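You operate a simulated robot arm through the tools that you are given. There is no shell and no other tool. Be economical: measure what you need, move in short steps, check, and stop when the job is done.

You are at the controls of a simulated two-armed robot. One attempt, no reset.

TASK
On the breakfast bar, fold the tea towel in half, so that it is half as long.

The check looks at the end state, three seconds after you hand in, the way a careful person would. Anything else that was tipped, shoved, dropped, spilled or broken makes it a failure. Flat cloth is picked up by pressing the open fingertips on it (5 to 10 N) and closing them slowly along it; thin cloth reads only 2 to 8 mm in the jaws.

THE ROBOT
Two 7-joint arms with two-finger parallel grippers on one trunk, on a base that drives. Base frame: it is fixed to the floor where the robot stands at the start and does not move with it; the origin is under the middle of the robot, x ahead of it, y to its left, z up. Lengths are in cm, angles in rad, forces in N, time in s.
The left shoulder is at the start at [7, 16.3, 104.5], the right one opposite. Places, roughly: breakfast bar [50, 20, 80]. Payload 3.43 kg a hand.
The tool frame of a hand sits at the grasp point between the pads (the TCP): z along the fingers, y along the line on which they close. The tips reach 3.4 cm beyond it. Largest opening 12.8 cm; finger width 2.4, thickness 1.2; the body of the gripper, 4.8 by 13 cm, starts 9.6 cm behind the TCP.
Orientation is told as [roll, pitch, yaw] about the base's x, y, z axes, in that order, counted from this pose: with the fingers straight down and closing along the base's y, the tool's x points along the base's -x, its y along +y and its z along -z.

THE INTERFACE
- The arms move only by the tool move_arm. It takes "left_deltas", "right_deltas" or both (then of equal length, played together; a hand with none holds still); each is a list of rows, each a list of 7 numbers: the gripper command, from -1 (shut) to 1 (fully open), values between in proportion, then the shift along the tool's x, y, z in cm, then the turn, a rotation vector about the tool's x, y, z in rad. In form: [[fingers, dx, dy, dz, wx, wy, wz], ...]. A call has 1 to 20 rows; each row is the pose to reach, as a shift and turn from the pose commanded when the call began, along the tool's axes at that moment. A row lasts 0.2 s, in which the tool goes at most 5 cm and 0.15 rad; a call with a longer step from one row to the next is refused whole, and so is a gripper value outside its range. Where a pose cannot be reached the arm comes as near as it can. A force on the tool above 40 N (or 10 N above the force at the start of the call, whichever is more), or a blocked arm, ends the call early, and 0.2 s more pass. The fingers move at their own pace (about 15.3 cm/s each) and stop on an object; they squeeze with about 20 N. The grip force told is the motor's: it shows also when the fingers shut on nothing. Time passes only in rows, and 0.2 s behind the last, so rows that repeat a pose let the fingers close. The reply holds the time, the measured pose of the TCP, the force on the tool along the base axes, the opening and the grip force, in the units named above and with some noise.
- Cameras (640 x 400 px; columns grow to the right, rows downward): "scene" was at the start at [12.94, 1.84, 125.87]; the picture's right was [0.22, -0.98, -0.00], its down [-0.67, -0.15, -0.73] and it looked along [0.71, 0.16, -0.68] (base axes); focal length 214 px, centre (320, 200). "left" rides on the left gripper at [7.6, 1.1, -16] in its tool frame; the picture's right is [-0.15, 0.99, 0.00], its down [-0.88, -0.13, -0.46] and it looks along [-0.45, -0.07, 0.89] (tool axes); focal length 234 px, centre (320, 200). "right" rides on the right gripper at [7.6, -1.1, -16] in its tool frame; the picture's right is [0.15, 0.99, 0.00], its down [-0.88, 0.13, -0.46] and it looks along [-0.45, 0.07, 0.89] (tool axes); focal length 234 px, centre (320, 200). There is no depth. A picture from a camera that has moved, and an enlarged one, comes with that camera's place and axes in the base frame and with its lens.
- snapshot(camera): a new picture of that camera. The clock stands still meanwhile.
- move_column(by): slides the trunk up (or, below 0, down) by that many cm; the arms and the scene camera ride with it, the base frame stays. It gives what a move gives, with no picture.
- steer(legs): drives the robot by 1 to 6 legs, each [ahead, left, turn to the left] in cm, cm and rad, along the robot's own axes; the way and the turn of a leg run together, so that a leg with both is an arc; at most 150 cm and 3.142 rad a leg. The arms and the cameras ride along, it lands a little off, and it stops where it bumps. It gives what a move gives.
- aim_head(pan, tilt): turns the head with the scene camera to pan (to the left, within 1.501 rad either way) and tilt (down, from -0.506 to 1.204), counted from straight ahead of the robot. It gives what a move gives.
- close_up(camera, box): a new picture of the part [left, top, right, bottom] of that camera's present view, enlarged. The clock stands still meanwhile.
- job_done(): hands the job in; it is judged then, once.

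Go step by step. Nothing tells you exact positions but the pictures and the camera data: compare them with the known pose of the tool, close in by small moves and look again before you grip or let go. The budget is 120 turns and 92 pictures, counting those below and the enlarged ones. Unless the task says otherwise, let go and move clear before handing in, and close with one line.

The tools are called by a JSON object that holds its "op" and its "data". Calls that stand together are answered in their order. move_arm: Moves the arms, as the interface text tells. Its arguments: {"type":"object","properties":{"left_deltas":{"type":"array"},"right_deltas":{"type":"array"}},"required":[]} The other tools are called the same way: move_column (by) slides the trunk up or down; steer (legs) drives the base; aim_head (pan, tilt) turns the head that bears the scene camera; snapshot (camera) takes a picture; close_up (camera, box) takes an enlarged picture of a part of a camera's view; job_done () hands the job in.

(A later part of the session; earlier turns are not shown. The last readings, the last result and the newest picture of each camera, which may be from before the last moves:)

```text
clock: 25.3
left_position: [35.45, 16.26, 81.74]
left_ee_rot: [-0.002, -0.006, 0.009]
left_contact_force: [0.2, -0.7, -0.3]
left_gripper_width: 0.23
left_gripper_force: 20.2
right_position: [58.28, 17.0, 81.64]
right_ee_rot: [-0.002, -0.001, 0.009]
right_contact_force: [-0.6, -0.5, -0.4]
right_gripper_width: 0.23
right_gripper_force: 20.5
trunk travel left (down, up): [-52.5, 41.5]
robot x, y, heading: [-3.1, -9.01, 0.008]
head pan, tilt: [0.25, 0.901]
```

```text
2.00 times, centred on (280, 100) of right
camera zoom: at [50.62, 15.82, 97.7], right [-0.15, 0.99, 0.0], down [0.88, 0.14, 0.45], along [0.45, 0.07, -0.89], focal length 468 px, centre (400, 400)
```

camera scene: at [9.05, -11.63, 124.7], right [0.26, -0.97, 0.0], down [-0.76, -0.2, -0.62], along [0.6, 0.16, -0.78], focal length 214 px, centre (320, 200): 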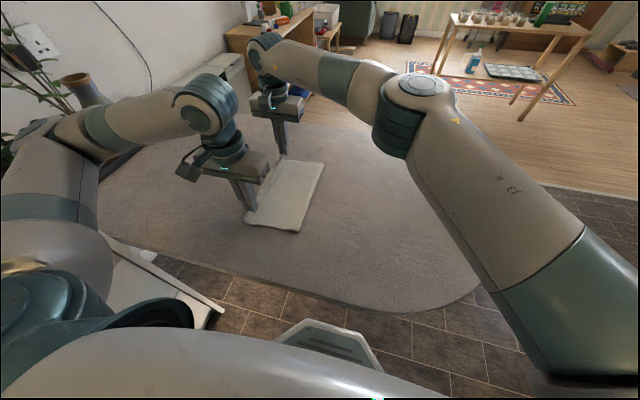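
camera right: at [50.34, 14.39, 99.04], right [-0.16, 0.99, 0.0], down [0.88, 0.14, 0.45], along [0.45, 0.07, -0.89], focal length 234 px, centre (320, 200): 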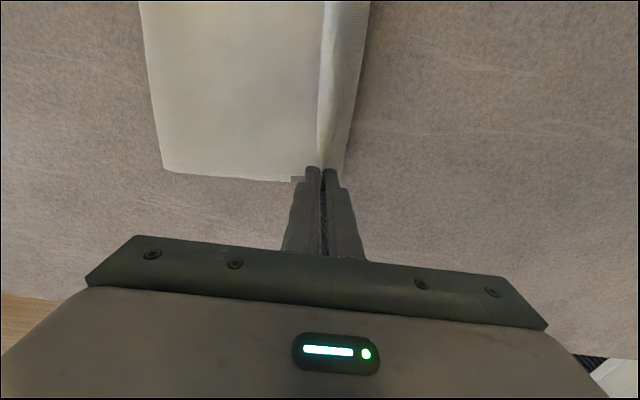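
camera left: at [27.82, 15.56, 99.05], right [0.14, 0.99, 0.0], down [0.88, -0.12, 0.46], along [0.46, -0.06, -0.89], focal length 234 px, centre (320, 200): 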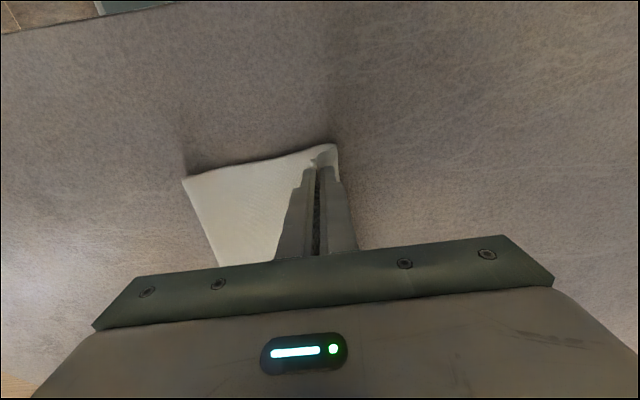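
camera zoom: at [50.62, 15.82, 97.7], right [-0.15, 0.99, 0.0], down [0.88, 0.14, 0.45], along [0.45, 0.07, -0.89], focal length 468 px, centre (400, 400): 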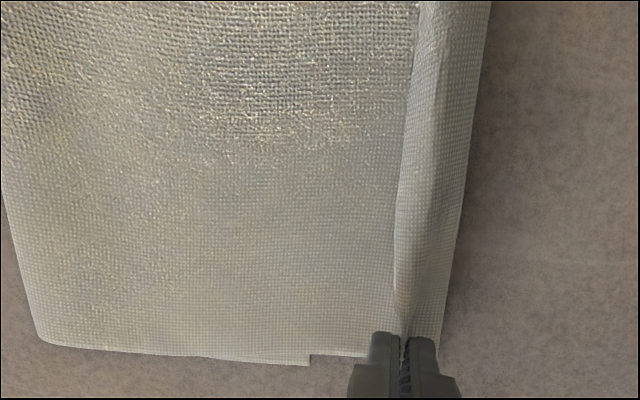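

Now aligned within about 1 cm, allowing for the held lip. I lower, open slowly and lift straight off.

{"op": "move_arm", "data": {"left_deltas": [[-1, 0, 0.2, 0.5, 0, 0, 0], [-1, 0, 0.4, 0.9, 0, 0, 0], [-1, 0, 0.4, 0.9, 0, 0, 0], [-0.92, 0, 0.4, 0.9, 0, 0, 0], [-0.84, 0, 0.4, 0.9, 0, 0, 0], [-0.76, 0, 0.4, 0.9, 0, 0, 0], [-0.7, 0, 0.4, 0.9, 0, 0, 0], [-0.7, 0, 0.4, 0, 0, 0, 0], [-0.7, 0, 0.4, -2, 0, 0, 0], [-0.7, 0, 0.4, -5, 0, 0, 0], [-0.7, 0, 0.4, -9, 0, 0, 0], [-0.7, 0, 0.4, -9, 0, 0, 0]], "right_deltas": [[-1, 0, 0, 0.5, 0, 0, 0], [-1, 0, 0, 0.8, 0, 0, 0], [-1, 0, 0, 0.8, 0, 0, 0], [-0.92, 0, 0, 0.8, 0, 0, 0], [-0.84, 0, 0, 0.8, 0, 0, 0], [-0.76, 0, 0, 0.8, 0, 0, 0], [-0.7, 0, 0, 0.8, 0, 0, 0], [-0.7, 0, 0, 0, 0, 0, 0], [-0.7, 0, 0, -2, 0, 0, 0], [-0.7, 0, 0, -5, 0, 0, 0], [-0.7, 0, 0, -9, 0, 0, 0], [-0.7, 0, 0, -9, 0, 0, 0]]}}

{"op": "snapshot", "data": {"camera": "left"}}

{"op": "snapshot", "data": {"camera": "right"}}

{"op": "snapshot", "data": {"camera": "scene"}}

```text
clock: 27.9
left_position: [35.39, 16.9, 90.87]
left_ee_rot: [-0.003, -0.006, 0.008]
left_contact_force: [0.6, 0.5, 0.5]
left_gripper_width: 1.93
left_gripper_force: 0.1
right_position: [58.65, 16.48, 90.61]
right_ee_rot: [0.001, 0.002, 0.009]
right_contact_force: [-0.5, -0.2, -0.2]
right_gripper_width: 1.93
right_gripper_force: 0.0
right hand out of reach, approached as far as the arm can: row 11, 12
trunk travel left (down, up): [-52.5, 41.5]
robot x, y, heading: [-3.26, -8.87, 0.009]
head pan, tilt: [0.25, 0.901]
```

```text
56 pictures are left
camera left: at [27.74, 18.18, 106.78], right [0.14, 0.99, 0.0], down [0.88, -0.12, 0.46], along [0.46, -0.06, -0.89], focal length 234 px, centre (320, 200)
```

left: 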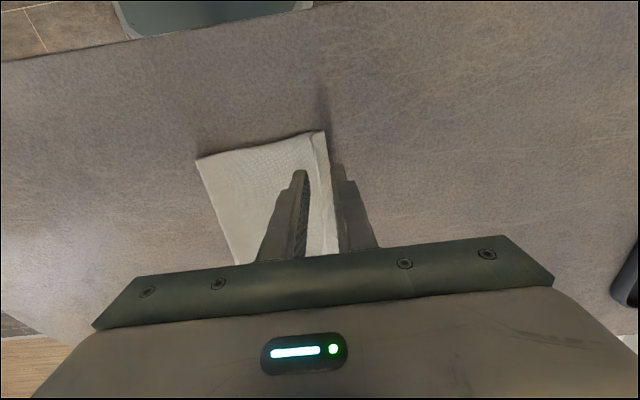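

```text
55 pictures are left
camera right: at [51.01, 15.38, 106.67], right [-0.15, 0.99, 0.0], down [0.88, 0.14, 0.45], along [0.45, 0.07, -0.89], focal length 234 px, centre (320, 200)
```

right: 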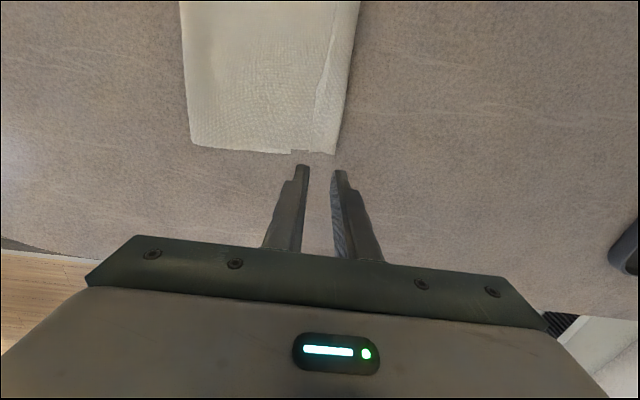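

```text
54 pictures are left
camera scene: at [9.08, -6.83, 124.69], right [0.26, -0.97, 0.0], down [-0.76, -0.2, -0.62], along [0.6, 0.16, -0.78], focal length 214 px, centre (320, 200)
```

scene: 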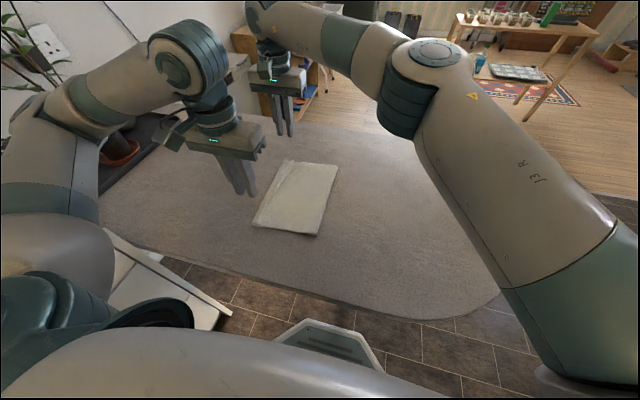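

The towel is folded nicely. I move the hands apart and clear, then inspect the result.

{"op": "move_arm", "data": {"left_deltas": [[-0.7, 0, 3, -3, 0, 0, 0], [-0.7, -2, 6, -5, 0, 0, 0], [-0.7, -5, 9, -6, 0, 0, 0], [-0.7, -9, 11, -6, 0, 0, 0]], "right_deltas": [[-0.7, 0, -4, -1, 0, 0, 0], [-0.7, 0, -8.5, -2, 0, 0, 0], [-0.7, 0, -13, -3, 0, 0, 0], [-0.7, 0, -17.5, -4, 0, 0, 0], [-0.7, 0, -22, -5, 0, 0, 0], [-0.7, 0, -26.5, -5, 0, 0, 0], [-0.7, 0, -31, -5, 0, 0, 0], [-0.7, 0, -35, -5, 0, 0, 0], [-0.7, 0, -39, -5, 0, 0, 0]]}}

{"op": "snapshot", "data": {"camera": "scene"}}

{"op": "close_up", "data": {"camera": "scene", "box": [220, 130, 380, 250]}}

```text
refused: give rows for one hand, or as many for the one as for the other
```

```text
53 pictures are left
camera scene: at [9.08, -6.83, 124.69], right [0.26, -0.97, 0.0], down [-0.76, -0.2, -0.62], along [0.6, 0.16, -0.78], focal length 214 px, centre (320, 200)
```

scene: 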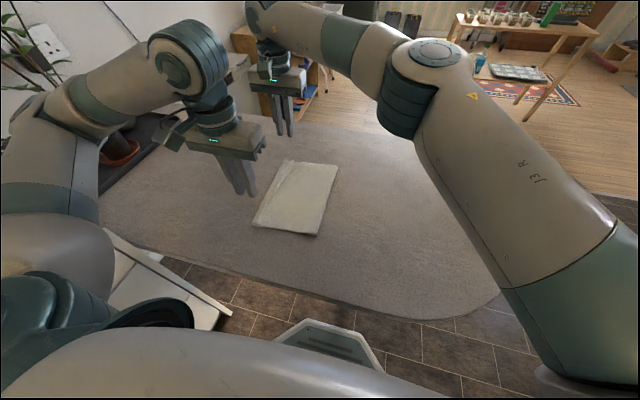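

```text
3.33 times, centred on (300, 190) of scene
camera zoom: at [9.08, -6.83, 124.69], right [0.26, -0.97, 0.0], down [-0.76, -0.2, -0.62], along [0.6, 0.16, -0.78], focal length 715 px, centre (387, 233)
```

zoom: 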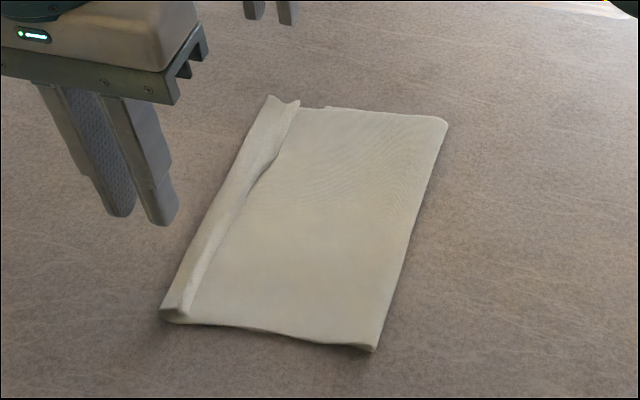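

There is a lip along the left edge that may be folded back. I clear the right hand and view it with the left camera from above.

{"op": "move_arm", "data": {"right_deltas": [[-0.7, 0, -4, -1, 0, 0, 0], [-0.7, 0, -8.5, -2, 0, 0, 0], [-0.7, 0, -13, -3, 0, 0, 0], [-0.7, 0, -17.5, -4, 0, 0, 0], [-0.7, 0, -22, -5, 0, 0, 0], [-0.7, 0, -26.5, -5, 0, 0, 0], [-0.7, 0, -31, -5, 0, 0, 0], [-0.7, 0, -35, -5, 0, 0, 0], [-0.7, 0, -35, -5, 0, 0, 0]], "left_deltas": [[-0.7, -3, 0, -1, 0, 0, 0], [-0.7, -7, 0, -1, 0, 0, 0], [-0.7, -11, 0, -1, 0, 0, 0], [-0.7, -15, 0, -1, 0, 0, 0], [-0.7, -19, 0, -1, 0, 0, 0], [-0.7, -23, 0, -1, 0, 0, 0], [-0.7, -27, 0, -1, 0, 0, 0], [-0.7, -30, 0, -1, 0, 0, 0], [-0.7, -30, 0, -1, 0, 0, 0]]}}

{"op": "snapshot", "data": {"camera": "left"}}

{"op": "close_up", "data": {"camera": "scene", "box": [240, 140, 360, 240]}}

```text
clock: 29.9
left_position: [65.28, 17.09, 91.99]
left_ee_rot: [-0.003, -0.008, 0.009]
left_contact_force: [-0.1, -0.8, -0.4]
left_gripper_width: 1.91
left_gripper_force: 0.0
right_position: [58.88, -18.41, 95.73]
right_ee_rot: [-0.001, -0.001, 0.009]
right_contact_force: [-0.2, 0.4, -0.7]
right_gripper_width: 1.9
right_gripper_force: 0.0
trunk travel left (down, up): [-52.5, 41.5]
robot x, y, heading: [-3.2, -9.1, 0.008]
head pan, tilt: [0.25, 0.901]
```

```text
51 pictures are left
camera left: at [57.68, 18.37, 108.0], right [0.14, 0.99, 0.0], down [0.88, -0.12, 0.46], along [0.46, -0.06, -0.89], focal length 234 px, centre (320, 200)
```

left: 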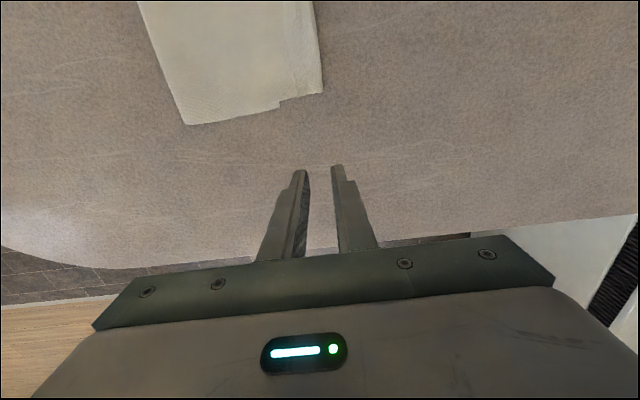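

```text
4.00 times, centred on (300, 190) of scene
camera zoom: at [8.98, -6.79, 124.7], right [0.26, -0.97, 0.0], down [-0.76, -0.2, -0.62], along [0.6, 0.16, -0.78], focal length 858 px, centre (400, 240)
```

zoom: 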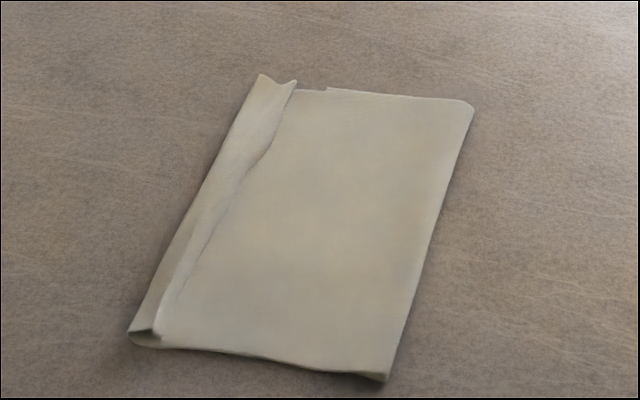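

{"op": "close_up", "data": {"camera": "left", "box": [160, 0, 360, 125]}}

{"op": "move_arm", "data": {"left_deltas": [[-0.7, 3, 3, 0, 0, 0, 0], [-0.7, 7, 6, 0, 0, 0, 0], [-0.7, 11, 9, 0, 0, 0, 0], [-0.7, 15, 9, 0, 0, 0, 0], [-0.7, 19, 9, 0, 0, 0, 0], [-0.7, 23, 9, 0, 0, 0, 0], [-0.7, 23, 9, 0, 0, 0, 0]]}}

{"op": "close_up", "data": {"camera": "left", "box": [60, 60, 360, 248]}}

```text
3.20 times, centred on (260, 62) of left
camera zoom: at [57.68, 18.37, 108.0], right [0.14, 0.99, 0.0], down [0.88, -0.12, 0.46], along [0.46, -0.06, -0.89], focal length 749 px, centre (512, 640)
```

zoom: 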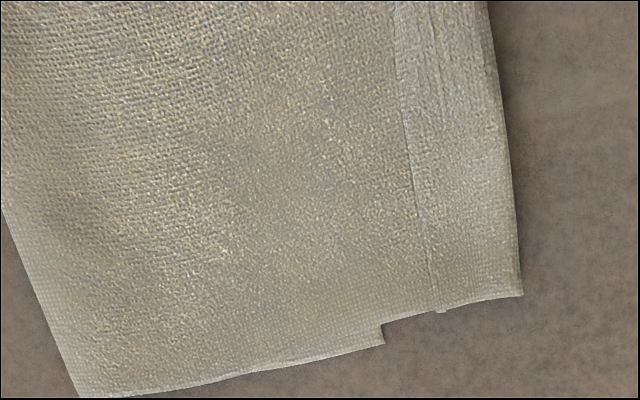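

```text
clock: 31.5
left_position: [42.09, 25.92, 91.89]
left_ee_rot: [-0.002, -0.004, 0.009]
left_contact_force: [-0.7, -0.6, -0.1]
left_gripper_width: 1.93
left_gripper_force: 0.2
right_position: [59.0, -18.55, 95.6]
right_ee_rot: [0.001, 0.001, 0.011]
right_contact_force: [0.0, -0.6, 0.0]
right_gripper_width: 1.91
right_gripper_force: 0.1
trunk travel left (down, up): [-52.5, 41.5]
robot x, y, heading: [-2.99, -8.77, 0.007]
head pan, tilt: [0.25, 0.901]
```

```text
2.13 times, centred on (210, 154) of left
camera zoom: at [34.62, 27.1, 107.87], right [0.14, 0.99, 0.0], down [0.88, -0.12, 0.46], along [0.46, -0.06, -0.89], focal length 498 px, centre (554, 298)
```

zoom: 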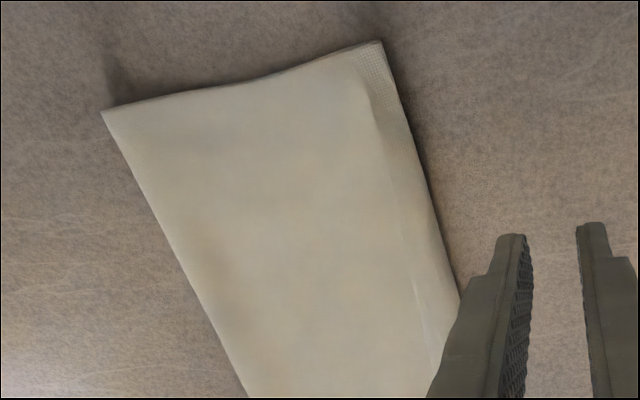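

I need a closer look at that lip to decide whether it needs smoothing, so I bring the left camera nearer, beside the towel.

{"op": "move_arm", "data": {"left_deltas": [[-1, 1, 0, 3, 0, 0, 0], [-1, 3, 0, 6, 0, 0, 0], [-1, 4, -1, 8, 0, 0, 0], [-1, 5, -1.5, 9.5, 0, 0, 0], [-1, 5, -1.5, 9.5, 0, 0, 0]]}}

{"op": "close_up", "data": {"camera": "left", "box": [160, 80, 320, 180]}}

{"op": "snapshot", "data": {"camera": "left"}}

```text
clock: 32.7
left_position: [37.73, 24.2, 82.94]
left_ee_rot: [0.007, -0.013, 0.008]
left_contact_force: [0.4, -0.1, 0.6]
left_gripper_width: 0.01
left_gripper_force: 19.9
right_position: [59.15, -19.06, 95.56]
right_ee_rot: [0.004, 0.001, 0.007]
right_contact_force: [0.1, -0.1, -0.2]
right_gripper_width: 1.91
right_gripper_force: 0.1
trunk travel left (down, up): [-52.5, 41.5]
robot x, y, heading: [-3.2, -8.69, 0.007]
head pan, tilt: [0.25, 0.901]
```

```text
4.00 times, centred on (240, 130) of left
camera zoom: at [30.06, 25.15, 98.85], right [0.14, 0.99, 0.01], down [0.88, -0.13, 0.46], along [0.46, -0.06, -0.89], focal length 937 px, centre (640, 480)
```

zoom: 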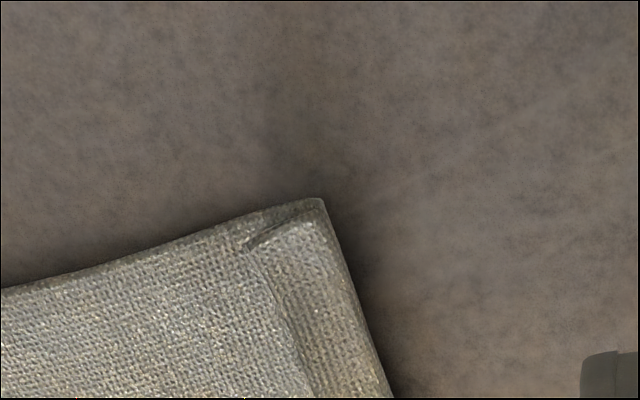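

```text
46 pictures are left
camera left: at [30.06, 25.15, 98.85], right [0.14, 0.99, 0.01], down [0.88, -0.13, 0.46], along [0.46, -0.06, -0.89], focal length 234 px, centre (320, 200)
```

left: 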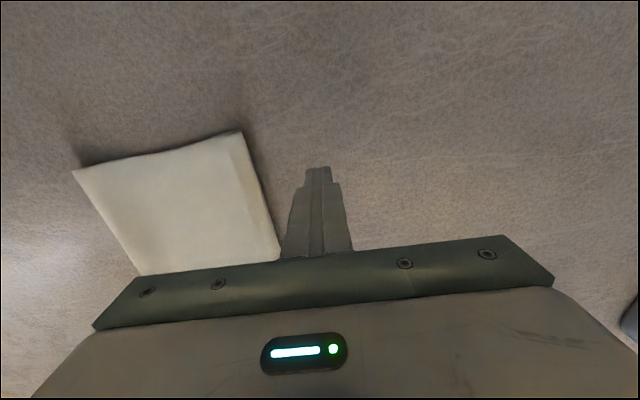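

The views show the cause: the cloth slid about 4 cm to the right during the first lift, so the lower edge is at y ≈ 13 while the top overshoots to 18 with a folded-back lip. I'll grasp the top edge again, lay it back flat, and redo the fold with a smaller lip and a lower path. First I lift the left hand and shift the base left so that both hands reach.

{"op": "move_arm", "data": {"left_deltas": [[-0.5, 0, 0, -3, 0, 0, 0], [-0.5, 0, 0, -7, 0, 0, 0], [-0.5, 0, 0, -9, 0, 0, 0]]}}

{"op": "steer", "data": {"legs": [[0, 7, 0]]}}

```text
clock: 33.5
left_position: [37.29, 24.45, 91.4]
left_ee_rot: [-0.002, -0.007, 0.009]
left_contact_force: [-0.2, 0.0, -0.2]
left_gripper_width: 3.2
left_gripper_force: 0.0
right_position: [58.75, -18.59, 95.68]
right_ee_rot: [-0.002, -0.001, 0.008]
right_contact_force: [-0.3, -0.5, 0.8]
right_gripper_width: 1.93
right_gripper_force: 0.1
trunk travel left (down, up): [-52.5, 41.5]
robot x, y, heading: [-3.48, -8.96, 0.008]
head pan, tilt: [0.25, 0.901]
```

```text
clock: 34.5
left_position: [37.17, 31.56, 91.38]
left_ee_rot: [-0.004, -0.006, 0.01]
left_contact_force: [0.4, 0.8, -0.7]
left_gripper_width: 3.2
left_gripper_force: 0.0
right_position: [58.78, -11.38, 95.8]
right_ee_rot: [-0.002, 0.0, 0.008]
right_contact_force: [-0.7, 0.2, -0.4]
right_gripper_width: 1.91
right_gripper_force: 0.1
trunk travel left (down, up): [-52.5, 41.5]
robot x, y, heading: [-2.82, -1.89, 0.014]
head pan, tilt: [0.25, 0.901]
```

{"op": "move_arm", "data": {"left_deltas": [[-0.5, 0.5, -3, 0, 0, 0, 0], [-0.5, 1, -6, 0.5, 0, 0, 0], [-0.5, 1.5, -9, 2, 0, 0, 0], [-0.5, 2, -12, 4, 0, 0, 0], [-0.5, 2.3, -14.3, 6, 0, 0, 0], [-0.5, 2.3, -14.3, 8, 0, 0, 0], [-0.5, 2.3, -14.3, 8, 0, 0, 0], [-0.5, 2.3, -14.3, 8, 0, 0, 0], [-0.5, 2.3, -14.3, 8, 0, 0, 0]], "right_deltas": [[-0.5, 0.1, 4, 0, 0, 0, 0], [-0.5, 0.3, 8, 0, 0, 0, 0], [-0.5, 0.4, 12, 1, 0, 0, 0], [-0.5, 0.5, 16, 2, 0, 0, 0], [-0.5, 0.6, 20, 4, 0, 0, 0], [-0.5, 0.7, 24, 6, 0, 0, 0], [-0.5, 0.8, 27, 9, 0, 0, 0], [-0.5, 0.9, 29, 12, 0, 0, 0], [-0.5, 0.9, 29, 12, 0, 0, 0]]}}

{"op": "snapshot", "data": {"camera": "left"}}

{"op": "snapshot", "data": {"camera": "right"}}

```text
clock: 36.5
left_position: [35.21, 17.3, 83.47]
left_ee_rot: [-0.001, -0.005, 0.009]
left_contact_force: [-0.3, -0.2, -0.6]
left_gripper_width: 3.19
left_gripper_force: 0.1
right_position: [57.7, 17.6, 83.59]
right_ee_rot: [0.0, 0.001, 0.01]
right_contact_force: [-0.4, -1.0, 0.6]
right_gripper_width: 3.19
right_gripper_force: 0.1
trunk travel left (down, up): [-52.5, 41.5]
robot x, y, heading: [-3.38, -2.22, 0.001]
head pan, tilt: [0.25, 0.901]
```

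```text
45 pictures are left
camera left: at [27.59, 18.34, 99.36], right [0.14, 0.99, 0.0], down [0.88, -0.12, 0.46], along [0.46, -0.06, -0.89], focal length 234 px, centre (320, 200)
```

left: 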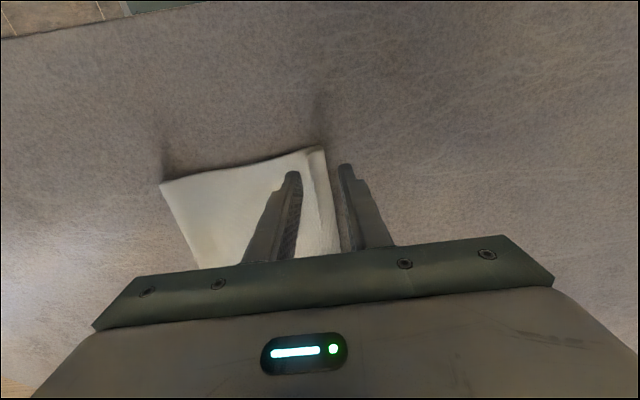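

```text
44 pictures are left
camera right: at [49.99, 16.36, 99.6], right [-0.16, 0.99, 0.0], down [0.88, 0.14, 0.46], along [0.45, 0.07, -0.89], focal length 234 px, centre (320, 200)
```

right: 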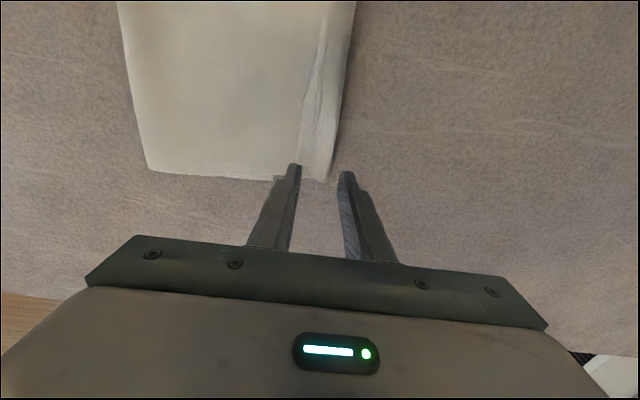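

{"op": "move_arm", "data": {"left_deltas": [[-0.5, 0.2, -0.2, 1, 0, 0, 0], [-0.5, 0.2, -0.2, 2, 0, 0, 0], [-0.5, 0.2, -0.2, 2.6, 0, 0, 0], [-0.5, 0.2, -0.2, 3.0, 0, 0, 0], [-0.5, 0.2, -0.2, 3.15, 0, 0, 0], [-0.5, 0.2, -0.2, 3.15, 0, 0, 0]], "right_deltas": [[-0.5, 0.3, 0.4, 1, 0, 0, 0], [-0.5, 0.3, 0.4, 2, 0, 0, 0], [-0.5, 0.3, 0.4, 2.7, 0, 0, 0], [-0.5, 0.3, 0.4, 3.1, 0, 0, 0], [-0.5, 0.3, 0.4, 3.25, 0, 0, 0], [-0.5, 0.3, 0.4, 3.25, 0, 0, 0]]}}

```text
clock: 37.9
left_position: [34.95, 16.94, 80.18]
left_ee_rot: [0.0, -0.006, 0.009]
left_contact_force: [2.8, 0.7, 12.5]
left_gripper_width: 3.19
left_gripper_force: 0.2
right_position: [57.32, 17.88, 80.42]
right_ee_rot: [0.0, 0.001, 0.008]
right_contact_force: [0.2, -0.5, 0.5]
right_gripper_width: 3.19
right_gripper_force: 0.4
trunk travel left (down, up): [-52.5, 41.5]
robot x, y, heading: [-3.25, -2.21, 0.013]
head pan, tilt: [0.25, 0.901]
```

{"op": "move_arm", "data": {"left_deltas": [[-0.5, 0, 0, -0.05, 0, 0, 0], [-0.5, 0, 0, -0.05, 0, 0, 0], [-0.56, 0, 0, -0.05, 0, 0, 0], [-0.62, 0, 0, -0.05, 0, 0, 0], [-0.68, 0, 0, -0.05, 0, 0, 0], [-0.74, 0, 0, -0.05, 0, 0, 0], [-0.8, 0, 0, -0.05, 0, 0, 0], [-0.86, 0, 0, -0.05, 0, 0, 0], [-0.92, 0, 0, -0.05, 0, 0, 0], [-0.98, 0, 0, -0.05, 0, 0, 0], [-1, 0, 0, -0.05, 0, 0, 0], [-1, 0, 0, -0.05, 0, 0, 0]], "right_deltas": [[-0.5, 0, 0, 0.1, 0, 0, 0], [-0.5, 0, 0, 0.2, 0, 0, 0], [-0.56, 0, 0, 0.2, 0, 0, 0], [-0.62, 0, 0, 0.2, 0, 0, 0], [-0.68, 0, 0, 0.2, 0, 0, 0], [-0.74, 0, 0, 0.2, 0, 0, 0], [-0.8, 0, 0, 0.2, 0, 0, 0], [-0.86, 0, 0, 0.2, 0, 0, 0], [-0.92, 0, 0, 0.2, 0, 0, 0], [-0.98, 0, 0, 0.2, 0, 0, 0], [-1, 0, 0, 0.2, 0, 0, 0], [-1, 0, 0, 0.2, 0, 0, 0]]}}

{"op": "snapshot", "data": {"camera": "left"}}

{"op": "snapshot", "data": {"camera": "right"}}

```text
clock: 40.5
left_position: [34.92, 16.92, 80.46]
left_ee_rot: [-0.001, -0.005, 0.008]
left_contact_force: [0.2, 1.2, 1.1]
left_gripper_width: 0.35
left_gripper_force: 19.8
right_position: [57.15, 17.74, 80.26]
right_ee_rot: [0.0, -0.001, 0.009]
right_contact_force: [-0.7, -2.3, 19.1]
right_gripper_width: 0.31
right_gripper_force: 19.8
trunk travel left (down, up): [-52.5, 41.5]
robot x, y, heading: [-3.28, -2.18, 0.009]
head pan, tilt: [0.25, 0.901]
```

```text
43 pictures are left
camera left: at [27.25, 18.04, 96.29], right [0.14, 0.99, 0.0], down [0.88, -0.12, 0.46], along [0.46, -0.06, -0.89], focal length 234 px, centre (320, 200)
```

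left: 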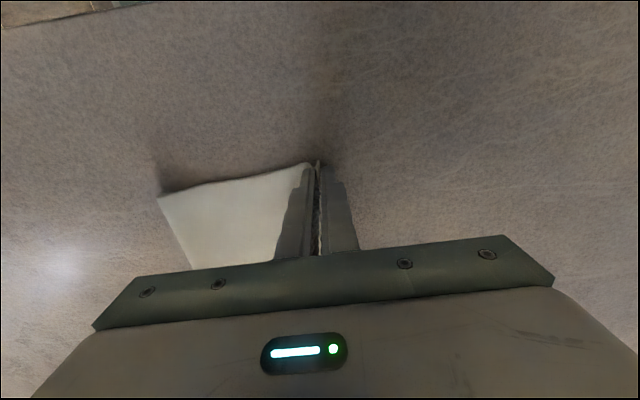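

```text
42 pictures are left
camera right: at [49.54, 16.64, 96.39], right [-0.15, 0.99, 0.0], down [0.88, 0.14, 0.46], along [0.45, 0.07, -0.89], focal length 234 px, centre (320, 200)
```

right: 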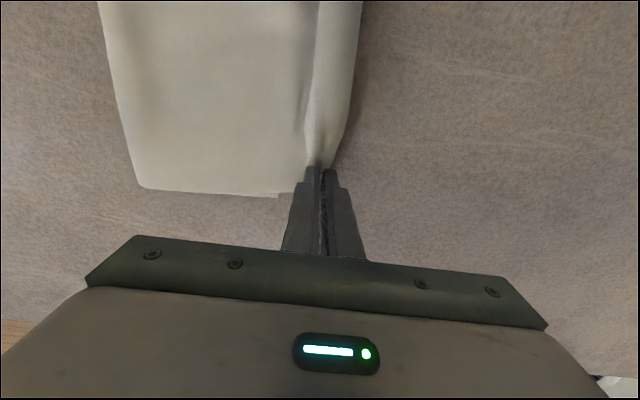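

Both hold a double layer (3–3.5 mm). I lift gently toward −y and check.

{"op": "move_arm", "data": {"left_deltas": [[-1, 0, -0.5, -1.2, 0, 0, 0], [-1, 0, -1.5, -2.5, 0, 0, 0], [-1, 0, -3, -4, 0, 0, 0], [-1, 0, -4.5, -5.5, 0, 0, 0], [-1, 0, -6, -7, 0, 0, 0], [-1, 0, -7.5, -8, 0, 0, 0], [-1, 0, -7.5, -8, 0, 0, 0]], "right_deltas": [[-1, 0, -0.5, -1.2, 0, 0, 0], [-1, 0, -1.5, -2.5, 0, 0, 0], [-1, 0, -3, -4, 0, 0, 0], [-1, 0, -4.5, -5.5, 0, 0, 0], [-1, 0, -6, -7, 0, 0, 0], [-1, 0, -8.3, -8, 0, 0, 0], [-1, 0, -8.3, -8, 0, 0, 0]]}}

{"op": "snapshot", "data": {"camera": "left"}}

{"op": "snapshot", "data": {"camera": "right"}}

{"op": "close_up", "data": {"camera": "scene", "box": [200, 110, 420, 260]}}

```text
clock: 42.1
left_position: [34.92, 9.56, 88.07]
left_ee_rot: [-0.002, -0.006, 0.009]
left_contact_force: [0.2, 0.2, -0.1]
left_gripper_width: 0.33
left_gripper_force: 19.9
right_position: [57.3, 9.94, 88.24]
right_ee_rot: [0.0, 0.001, 0.007]
right_contact_force: [0.3, 0.6, -0.1]
right_gripper_width: 0.28
right_gripper_force: 20.2
trunk travel left (down, up): [-52.5, 41.5]
robot x, y, heading: [-3.22, -2.09, 0.011]
head pan, tilt: [0.25, 0.901]
```

```text
41 pictures are left
camera left: at [27.31, 10.76, 104.16], right [0.14, 0.99, 0.0], down [0.88, -0.12, 0.46], along [0.46, -0.06, -0.89], focal length 234 px, centre (320, 200)
```

left: 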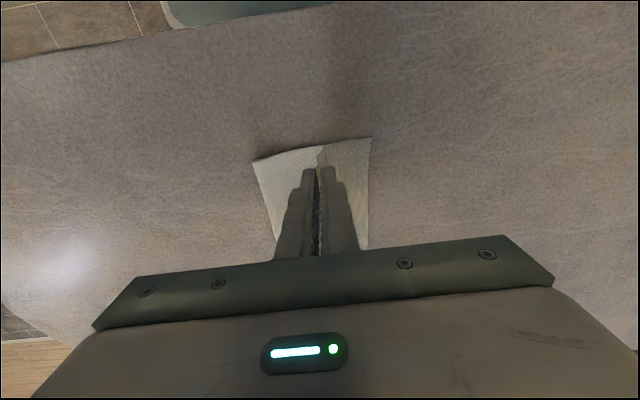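

```text
40 pictures are left
camera right: at [49.73, 8.72, 104.22], right [-0.16, 0.99, 0.0], down [0.88, 0.14, 0.45], along [0.45, 0.07, -0.89], focal length 234 px, centre (320, 200)
```

right: 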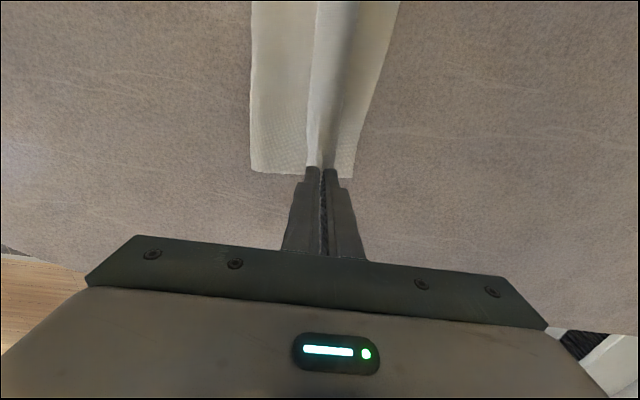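

```text
2.67 times, centred on (310, 185) of scene
camera zoom: at [8.95, 0.25, 124.7], right [0.26, -0.97, 0.0], down [-0.76, -0.2, -0.62], along [0.6, 0.16, -0.78], focal length 572 px, centre (347, 240)
```

zoom: 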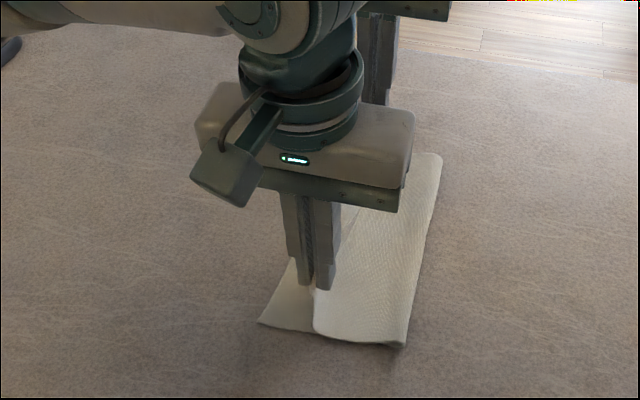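

The lower edge is visible now: near y ≈ 16, far y ≈ 14. I carry the top edge back to the right to lay the towel flat again.

{"op": "steer", "data": {"legs": [[0, -24, 0]]}}

{"op": "move_arm", "data": {"left_deltas": [[-1, -0.5, -1, 2, 0, 0, 0], [-1, -1, -2, 4, 0, 0, 0], [-1, -1, -3, 6, 0, 0, 0], [-1, -1, -3, 7, 0, 0, 0], [-1, -1, -3, 7, 0, 0, 0]], "right_deltas": [[-1, -0.5, -1, 2, 0, 0, 0], [-1, -1, -2, 4, 0, 0, 0], [-1, -1.5, -4, 6, 0, 0, 0], [-1, -1.5, -4.5, 7, 0, 0, 0], [-1, -1.5, -4.5, 7, 0, 0, 0]]}}

{"op": "snapshot", "data": {"camera": "left"}}

{"op": "snapshot", "data": {"camera": "right"}}

{"op": "snapshot", "data": {"camera": "scene"}}

```text
clock: 43.9
left_position: [35.1, -14.16, 88.2]
left_ee_rot: [-0.001, -0.005, 0.005]
left_contact_force: [0.9, -0.3, 0.6]
left_gripper_width: 0.34
left_gripper_force: 19.4
right_position: [57.62, -14.05, 88.16]
right_ee_rot: [0.001, 0.0, 0.003]
right_contact_force: [0.7, -0.6, -0.3]
right_gripper_width: 0.27
right_gripper_force: 19.7
trunk travel left (down, up): [-52.5, 41.5]
robot x, y, heading: [-2.88, -25.53, 0.005]
head pan, tilt: [0.25, 0.901]
```

```text
clock: 45.1
left_position: [36.19, -17.32, 81.22]
left_ee_rot: [-0.001, -0.004, 0.004]
left_contact_force: [1.7, -0.2, 0.1]
left_gripper_width: 0.34
left_gripper_force: 20.3
right_position: [59.19, -18.61, 81.23]
right_ee_rot: [0.0, -0.002, 0.007]
right_contact_force: [-2.1, -1.0, 0.2]
right_gripper_width: 0.28
right_gripper_force: 20.5
trunk travel left (down, up): [-52.5, 41.5]
robot x, y, heading: [-2.95, -25.61, 0.007]
head pan, tilt: [0.25, 0.901]
```

```text
38 pictures are left
camera left: at [28.57, -16.08, 97.14], right [0.14, 0.99, 0.0], down [0.88, -0.12, 0.46], along [0.46, -0.07, -0.89], focal length 234 px, centre (320, 200)
```

left: 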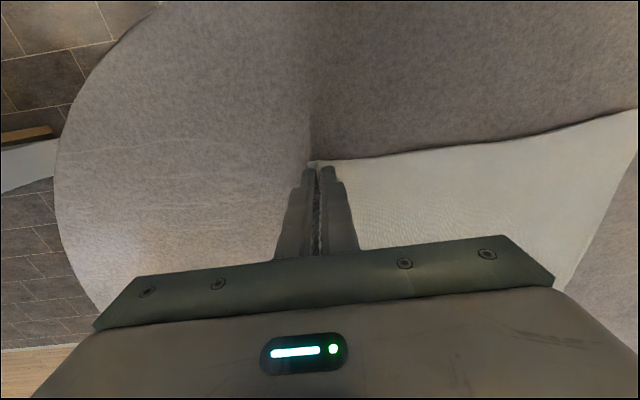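

```text
37 pictures are left
camera right: at [51.44, -19.69, 97.22], right [-0.15, 0.99, 0.0], down [0.88, 0.14, 0.46], along [0.45, 0.07, -0.89], focal length 234 px, centre (320, 200)
```

right: 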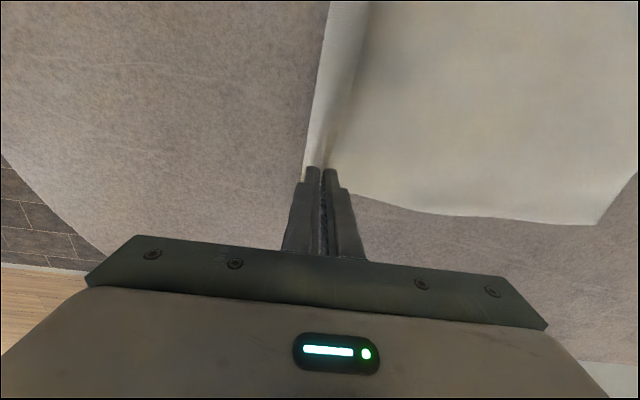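

```text
36 pictures are left
camera scene: at [9.13, -23.47, 124.7], right [0.25, -0.97, 0.0], down [-0.76, -0.2, -0.62], along [0.6, 0.16, -0.78], focal length 214 px, centre (320, 200)
```

scene: 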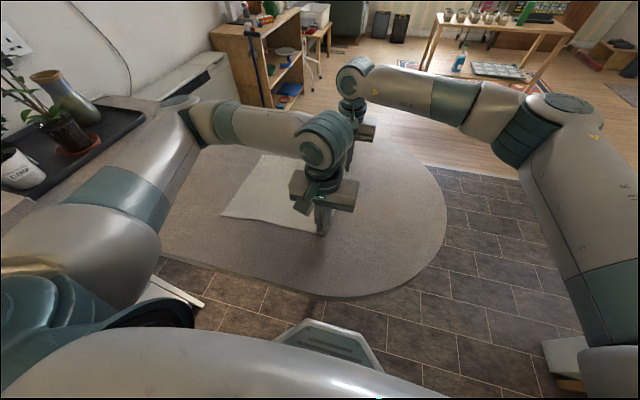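

The towel is nearly flat again. I release it here and lift clear to measure it afresh.

{"op": "move_arm", "data": {"left_deltas": [[-1, 0, -0.3, 0.5, 0, 0, 0], [-0.9, 0, -0.3, 0.5, 0, 0, 0], [-0.8, 0, -0.3, 0.5, 0, 0, 0], [-0.6, 0, -0.3, 0.5, 0, 0, 0], [-0.6, 0, -0.3, -1, 0, 0, 0], [-0.6, 0, -0.3, -4, 0, 0, 0], [-0.6, 0, 3, -8, 0, 0, 0], [-0.6, 0, 8, -8, 0, 0, 0], [-0.6, 0, 12, -8, 0, 0, 0], [-0.6, 0, 12, -8, 0, 0, 0], [-0.6, 0, 12, -8, 0, 0, 0]], "right_deltas": [[-1, 0, -0.3, 0.5, 0, 0, 0], [-0.9, 0, -0.3, 0.5, 0, 0, 0], [-0.8, 0, -0.3, 0.5, 0, 0, 0], [-0.6, 0, -0.3, 0.5, 0, 0, 0], [-0.6, 0, -0.3, -1, 0, 0, 0], [-0.6, 0, -0.3, -4, 0, 0, 0], [-0.6, 0, -4, -7, 0, 0, 0], [-0.6, 0, -8, -10, 0, 0, 0], [-0.6, 0, -12, -12, 0, 0, 0], [-0.6, 0, -16, -12, 0, 0, 0], [-0.6, 0, -16, -12, 0, 0, 0]]}}

{"op": "snapshot", "data": {"camera": "right"}}

{"op": "snapshot", "data": {"camera": "left"}}

{"op": "close_up", "data": {"camera": "scene", "box": [200, 130, 400, 260]}}

```text
refused: row 7 steps farther than a row can; nothing moved
```

```text
35 pictures are left
camera right: at [51.44, -19.69, 97.22], right [-0.15, 0.99, 0.0], down [0.88, 0.14, 0.46], along [0.45, 0.07, -0.89], focal length 234 px, centre (320, 200)
```

right: 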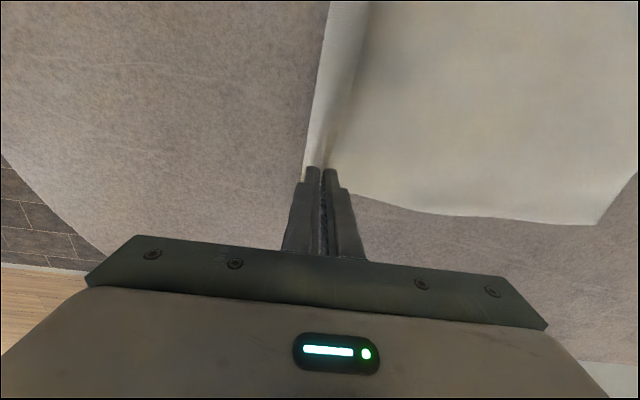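

```text
34 pictures are left
camera left: at [28.57, -16.08, 97.14], right [0.14, 0.99, 0.0], down [0.88, -0.12, 0.46], along [0.46, -0.07, -0.89], focal length 234 px, centre (320, 200)
```

left: 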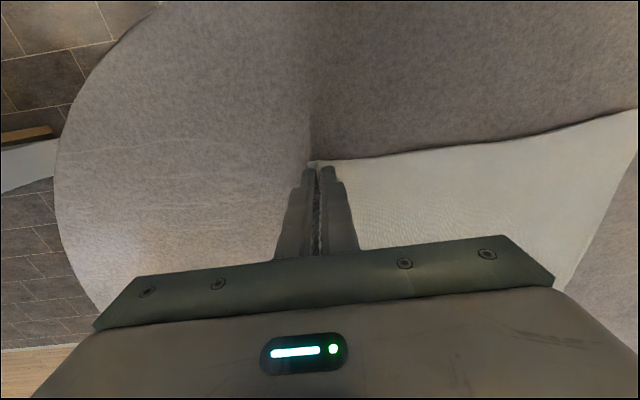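

```text
3.08 times, centred on (300, 195) of scene
camera zoom: at [9.13, -23.47, 124.7], right [0.25, -0.97, 0.0], down [-0.76, -0.2, -0.62], along [0.6, 0.16, -0.78], focal length 660 px, centre (382, 215)
```

zoom: 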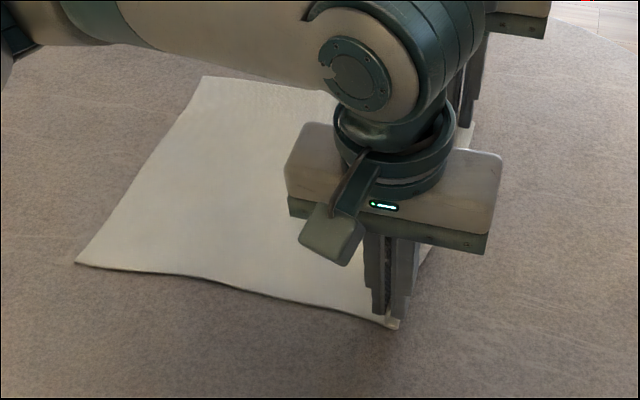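

The towel's left edge is now at y ≈ 11. I release and lift, retrying with legal steps.

{"op": "move_arm", "data": {"left_deltas": [[-1, 0, -0.3, 0.5, 0, 0, 0], [-0.9, 0, -0.3, 0.5, 0, 0, 0], [-0.8, 0, -0.3, 0.5, 0, 0, 0], [-0.6, 0, -0.3, 0.5, 0, 0, 0], [-0.6, 0, -0.3, -1, 0, 0, 0], [-0.6, 0, -0.3, -4, 0, 0, 0], [-0.6, 1, 2, -7, 0, 0, 0], [-0.6, 1, 6, -8, 0, 0, 0], [-0.6, 1, 10, -8, 0, 0, 0], [-0.6, 1, 14, -8, 0, 0, 0], [-0.6, 1, 17, -8, 0, 0, 0], [-0.6, 1, 17, -8, 0, 0, 0]], "right_deltas": [[-1, 0, -0.3, 0.5, 0, 0, 0], [-0.9, 0, -0.3, 0.5, 0, 0, 0], [-0.8, 0, -0.3, 0.5, 0, 0, 0], [-0.6, 0, -0.3, 0.5, 0, 0, 0], [-0.6, 0, -0.3, -1, 0, 0, 0], [-0.6, 0, -0.3, -4, 0, 0, 0], [-0.6, 0, -2, -7, 0, 0, 0], [-0.6, 0, -5, -8, 0, 0, 0], [-0.6, 0, -8, -8, 0, 0, 0], [-0.6, 0, -10, -8, 0, 0, 0], [-0.6, 0, -10, -8, 0, 0, 0], [-0.6, 0, -10, -8, 0, 0, 0]]}}

{"op": "snapshot", "data": {"camera": "right"}}

{"op": "close_up", "data": {"camera": "scene", "box": [200, 130, 400, 260]}}

```text
clock: 47.7
left_position: [34.93, -0.27, 89.05]
left_ee_rot: [-0.003, -0.006, 0.006]
left_contact_force: [0.2, -0.7, -0.2]
left_gripper_width: 2.54
left_gripper_force: 0.1
right_position: [59.24, -28.77, 89.11]
right_ee_rot: [0.0, 0.002, 0.004]
right_contact_force: [0.4, 0.5, -0.2]
right_gripper_width: 2.56
right_gripper_force: 0.1
trunk travel left (down, up): [-52.5, 41.5]
robot x, y, heading: [-3.35, -25.46, 0.001]
head pan, tilt: [0.25, 0.901]
```

```text
32 pictures are left
camera right: at [51.56, -29.85, 105.19], right [-0.15, 0.99, 0.0], down [0.88, 0.14, 0.45], along [0.45, 0.07, -0.89], focal length 234 px, centre (320, 200)
```

right: 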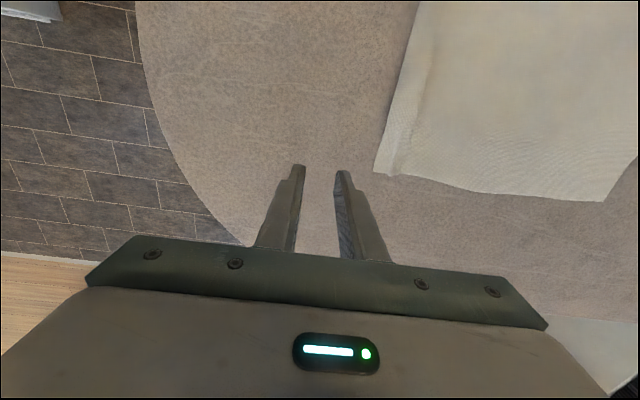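

```text
3.08 times, centred on (300, 195) of scene
camera zoom: at [9.16, -23.53, 124.7], right [0.25, -0.97, 0.0], down [-0.76, -0.2, -0.62], along [0.6, 0.16, -0.78], focal length 660 px, centre (382, 215)
```

zoom: 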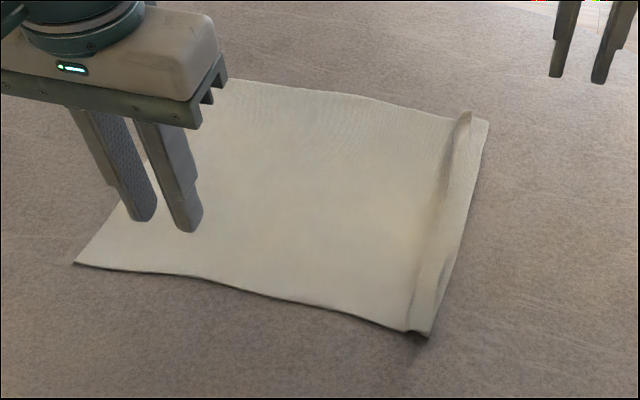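

The towel is flat apart from a ridge near the right edge. Right corners: near (34.8, −20.5), far (60.8, −21). I set both hands over the very edge with a small opening so that the lip stays short.

{"op": "move_arm", "data": {"left_deltas": [[-0.6, -0.3, -4, 0, 0, 0, 0], [-0.6, -0.6, -8, 0, 0, 0, 0], [-0.6, -1, -12, 0, 0, 0, 0], [-0.6, -1.3, -16, 1, 0, 0, 0], [-0.6, -1.3, -19.9, 3, 0, 0, 0], [-0.6, -1.3, -19.9, 6, 0, 0, 0], [-0.6, -1.3, -19.9, 6.8, 0, 0, 0], [-0.6, -1.3, -19.9, 6.8, 0, 0, 0]], "right_deltas": [[-0.6, 0, 2, 0, 0, 0, 0], [-0.6, 0, 4, 0, 0, 0, 0], [-0.6, 0, 6, 0, 0, 0, 0], [-0.6, 0, 8.1, 1, 0, 0, 0], [-0.6, 0, 8.1, 3, 0, 0, 0], [-0.6, 0, 8.1, 6, 0, 0, 0], [-0.6, 0, 8.1, 6.8, 0, 0, 0], [-0.6, 0, 8.1, 6.8, 0, 0, 0]]}}

{"op": "snapshot", "data": {"camera": "left"}}

{"op": "snapshot", "data": {"camera": "right"}}

```text
clock: 49.5
left_position: [36.43, -20.13, 82.36]
left_ee_rot: [-0.001, -0.004, 0.006]
left_contact_force: [-0.3, 0.1, -0.3]
left_gripper_width: 2.59
left_gripper_force: 0.1
right_position: [59.26, -20.29, 82.32]
right_ee_rot: [-0.001, -0.002, 0.004]
right_contact_force: [0.0, -0.6, 0.8]
right_gripper_width: 2.55
right_gripper_force: 0.2
trunk travel left (down, up): [-52.5, 41.5]
robot x, y, heading: [-2.7, -25.34, 0.004]
head pan, tilt: [0.25, 0.901]
```

```text
30 pictures are left
camera left: at [28.83, -18.95, 98.33], right [0.14, 0.99, 0.0], down [0.88, -0.12, 0.46], along [0.46, -0.07, -0.89], focal length 234 px, centre (320, 200)
```

left: 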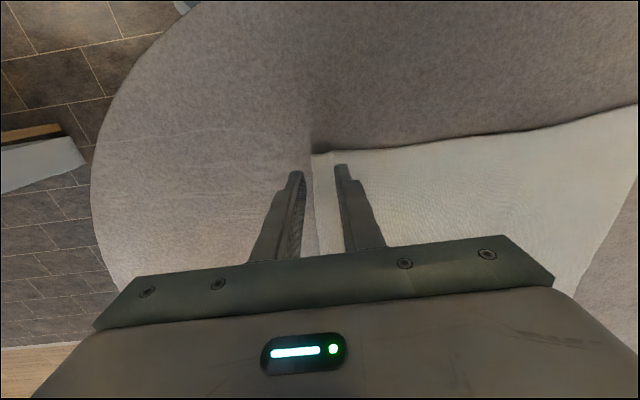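

```text
29 pictures are left
camera right: at [51.54, -21.44, 98.37], right [-0.15, 0.99, 0.0], down [0.88, 0.14, 0.46], along [0.45, 0.07, -0.89], focal length 234 px, centre (320, 200)
```

right: 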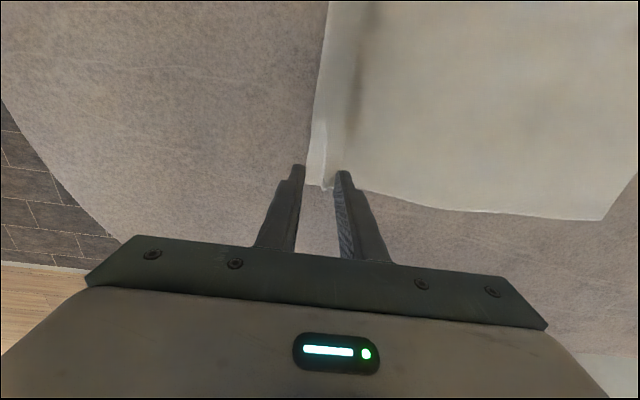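

{"op": "move_arm", "data": {"left_deltas": [[-0.6, 0, 0, 1, 0, 0, 0], [-0.6, 0, 0, 1.6, 0, 0, 0], [-0.6, 0, 0, 1.9, 0, 0, 0], [-0.6, 0, 0, 2.05, 0, 0, 0], [-0.6, 0, 0, 2.05, 0, 0, 0]], "right_deltas": [[-0.6, 0, -0.5, 1, 0, 0, 0], [-0.6, 0, -0.5, 1.6, 0, 0, 0], [-0.6, 0, -0.5, 1.9, 0, 0, 0], [-0.6, 0, -0.5, 2.05, 0, 0, 0], [-0.6, 0, -0.5, 2.05, 0, 0, 0]]}}

```text
clock: 50.7
left_position: [36.52, -20.09, 80.37]
left_ee_rot: [-0.002, -0.005, 0.005]
left_contact_force: [0.4, 0.4, -0.4]
left_gripper_width: 2.55
left_gripper_force: 0.0
right_position: [59.11, -20.75, 80.34]
right_ee_rot: [0.0, -0.001, 0.006]
right_contact_force: [-0.6, 0.4, 1.3]
right_gripper_width: 2.57
right_gripper_force: 0.0
trunk travel left (down, up): [-52.5, 41.5]
robot x, y, heading: [-3.22, -25.49, 0.007]
head pan, tilt: [0.25, 0.901]
```

{"op": "move_arm", "data": {"left_deltas": [[-0.6, 0, 0, 0.1, 0, 0, 0], [-0.6, 0, 0, 0.16, 0, 0, 0], [-0.6, 0, 0, 0.16, 0, 0, 0]], "right_deltas": [[-0.6, 0, 0, 0.06, 0, 0, 0], [-0.6, 0, 0, 0.11, 0, 0, 0], [-0.6, 0, 0, 0.11, 0, 0, 0]]}}

```text
clock: 51.5
left_position: [36.49, -20.02, 80.31]
left_ee_rot: [-0.001, -0.007, 0.006]
left_contact_force: [-0.4, -0.5, 2.0]
left_gripper_width: 2.59
left_gripper_force: 0.1
right_position: [59.17, -20.9, 80.18]
right_ee_rot: [-0.001, 0.001, 0.005]
right_contact_force: [1.0, -0.6, 4.5]
right_gripper_width: 2.57
right_gripper_force: 0.0
trunk travel left (down, up): [-52.5, 41.5]
robot x, y, heading: [-3.37, -25.56, 0.005]
head pan, tilt: [0.25, 0.901]
```

Light contact on both. I press a hair more and close slowly.

{"op": "move_arm", "data": {"left_deltas": [[-0.6, 0, 0, 0.06, 0, 0, 0], [-0.6, 0, 0, 0.06, 0, 0, 0], [-0.64, 0, 0, 0.06, 0, 0, 0], [-0.68, 0, 0, 0.06, 0, 0, 0], [-0.72, 0, 0, 0.06, 0, 0, 0], [-0.76, 0, 0, 0.06, 0, 0, 0], [-0.8, 0, 0, 0.06, 0, 0, 0], [-0.84, 0, 0, 0.06, 0, 0, 0], [-0.88, 0, 0, 0.06, 0, 0, 0], [-0.92, 0, 0, 0.06, 0, 0, 0], [-0.96, 0, 0, 0.06, 0, 0, 0], [-1, 0, 0, 0.06, 0, 0, 0], [-1, 0, 0, 0.06, 0, 0, 0], [-1, 0, 0, 0.06, 0, 0, 0]], "right_deltas": [[-0.6, 0, 0, 0.03, 0, 0, 0], [-0.6, 0, 0, 0.03, 0, 0, 0], [-0.64, 0, 0, 0.03, 0, 0, 0], [-0.68, 0, 0, 0.03, 0, 0, 0], [-0.72, 0, 0, 0.03, 0, 0, 0], [-0.76, 0, 0, 0.03, 0, 0, 0], [-0.8, 0, 0, 0.03, 0, 0, 0], [-0.84, 0, 0, 0.03, 0, 0, 0], [-0.88, 0, 0, 0.03, 0, 0, 0], [-0.92, 0, 0, 0.03, 0, 0, 0], [-0.96, 0, 0, 0.03, 0, 0, 0], [-1, 0, 0, 0.03, 0, 0, 0], [-1, 0, 0, 0.03, 0, 0, 0], [-1, 0, 0, 0.03, 0, 0, 0]]}}

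{"op": "close_up", "data": {"camera": "left", "box": [220, 80, 460, 230]}}

{"op": "close_up", "data": {"camera": "right", "box": [220, 60, 460, 210]}}

```text
clock: 54.5
left_position: [36.43, -20.08, 80.33]
left_ee_rot: [-0.002, -0.006, 0.004]
left_contact_force: [0.2, 0.5, 2.8]
left_gripper_width: 0.71
left_gripper_force: 19.9
right_position: [59.08, -20.87, 80.39]
right_ee_rot: [0.001, 0.0, 0.006]
right_contact_force: [0.2, 1.6, 14.1]
right_gripper_width: 0.15
right_gripper_force: 20.3
trunk travel left (down, up): [-52.5, 41.5]
robot x, y, heading: [-3.05, -25.34, 0.01]
head pan, tilt: [0.25, 0.901]
```

```text
2.67 times, centred on (340, 155) of left
camera zoom: at [28.8, -18.82, 96.21], right [0.14, 0.99, 0.0], down [0.88, -0.12, 0.46], along [0.46, -0.07, -0.89], focal length 624 px, centre (267, 320)
```

zoom: 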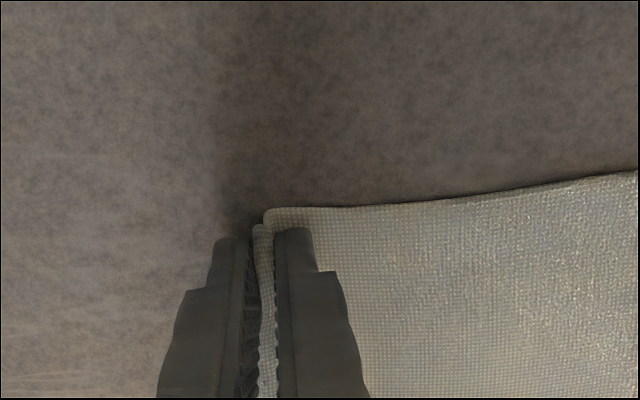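

```text
2.67 times, centred on (340, 135) of right
camera zoom: at [51.37, -21.95, 96.38], right [-0.15, 0.99, 0.0], down [0.88, 0.14, 0.46], along [0.45, 0.07, -0.89], focal length 624 px, centre (267, 373)
```

zoom: 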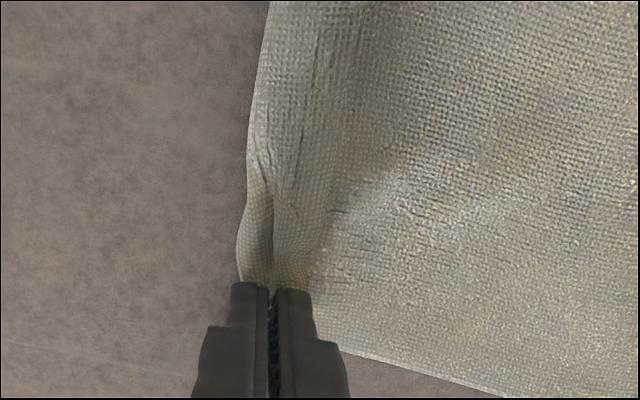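

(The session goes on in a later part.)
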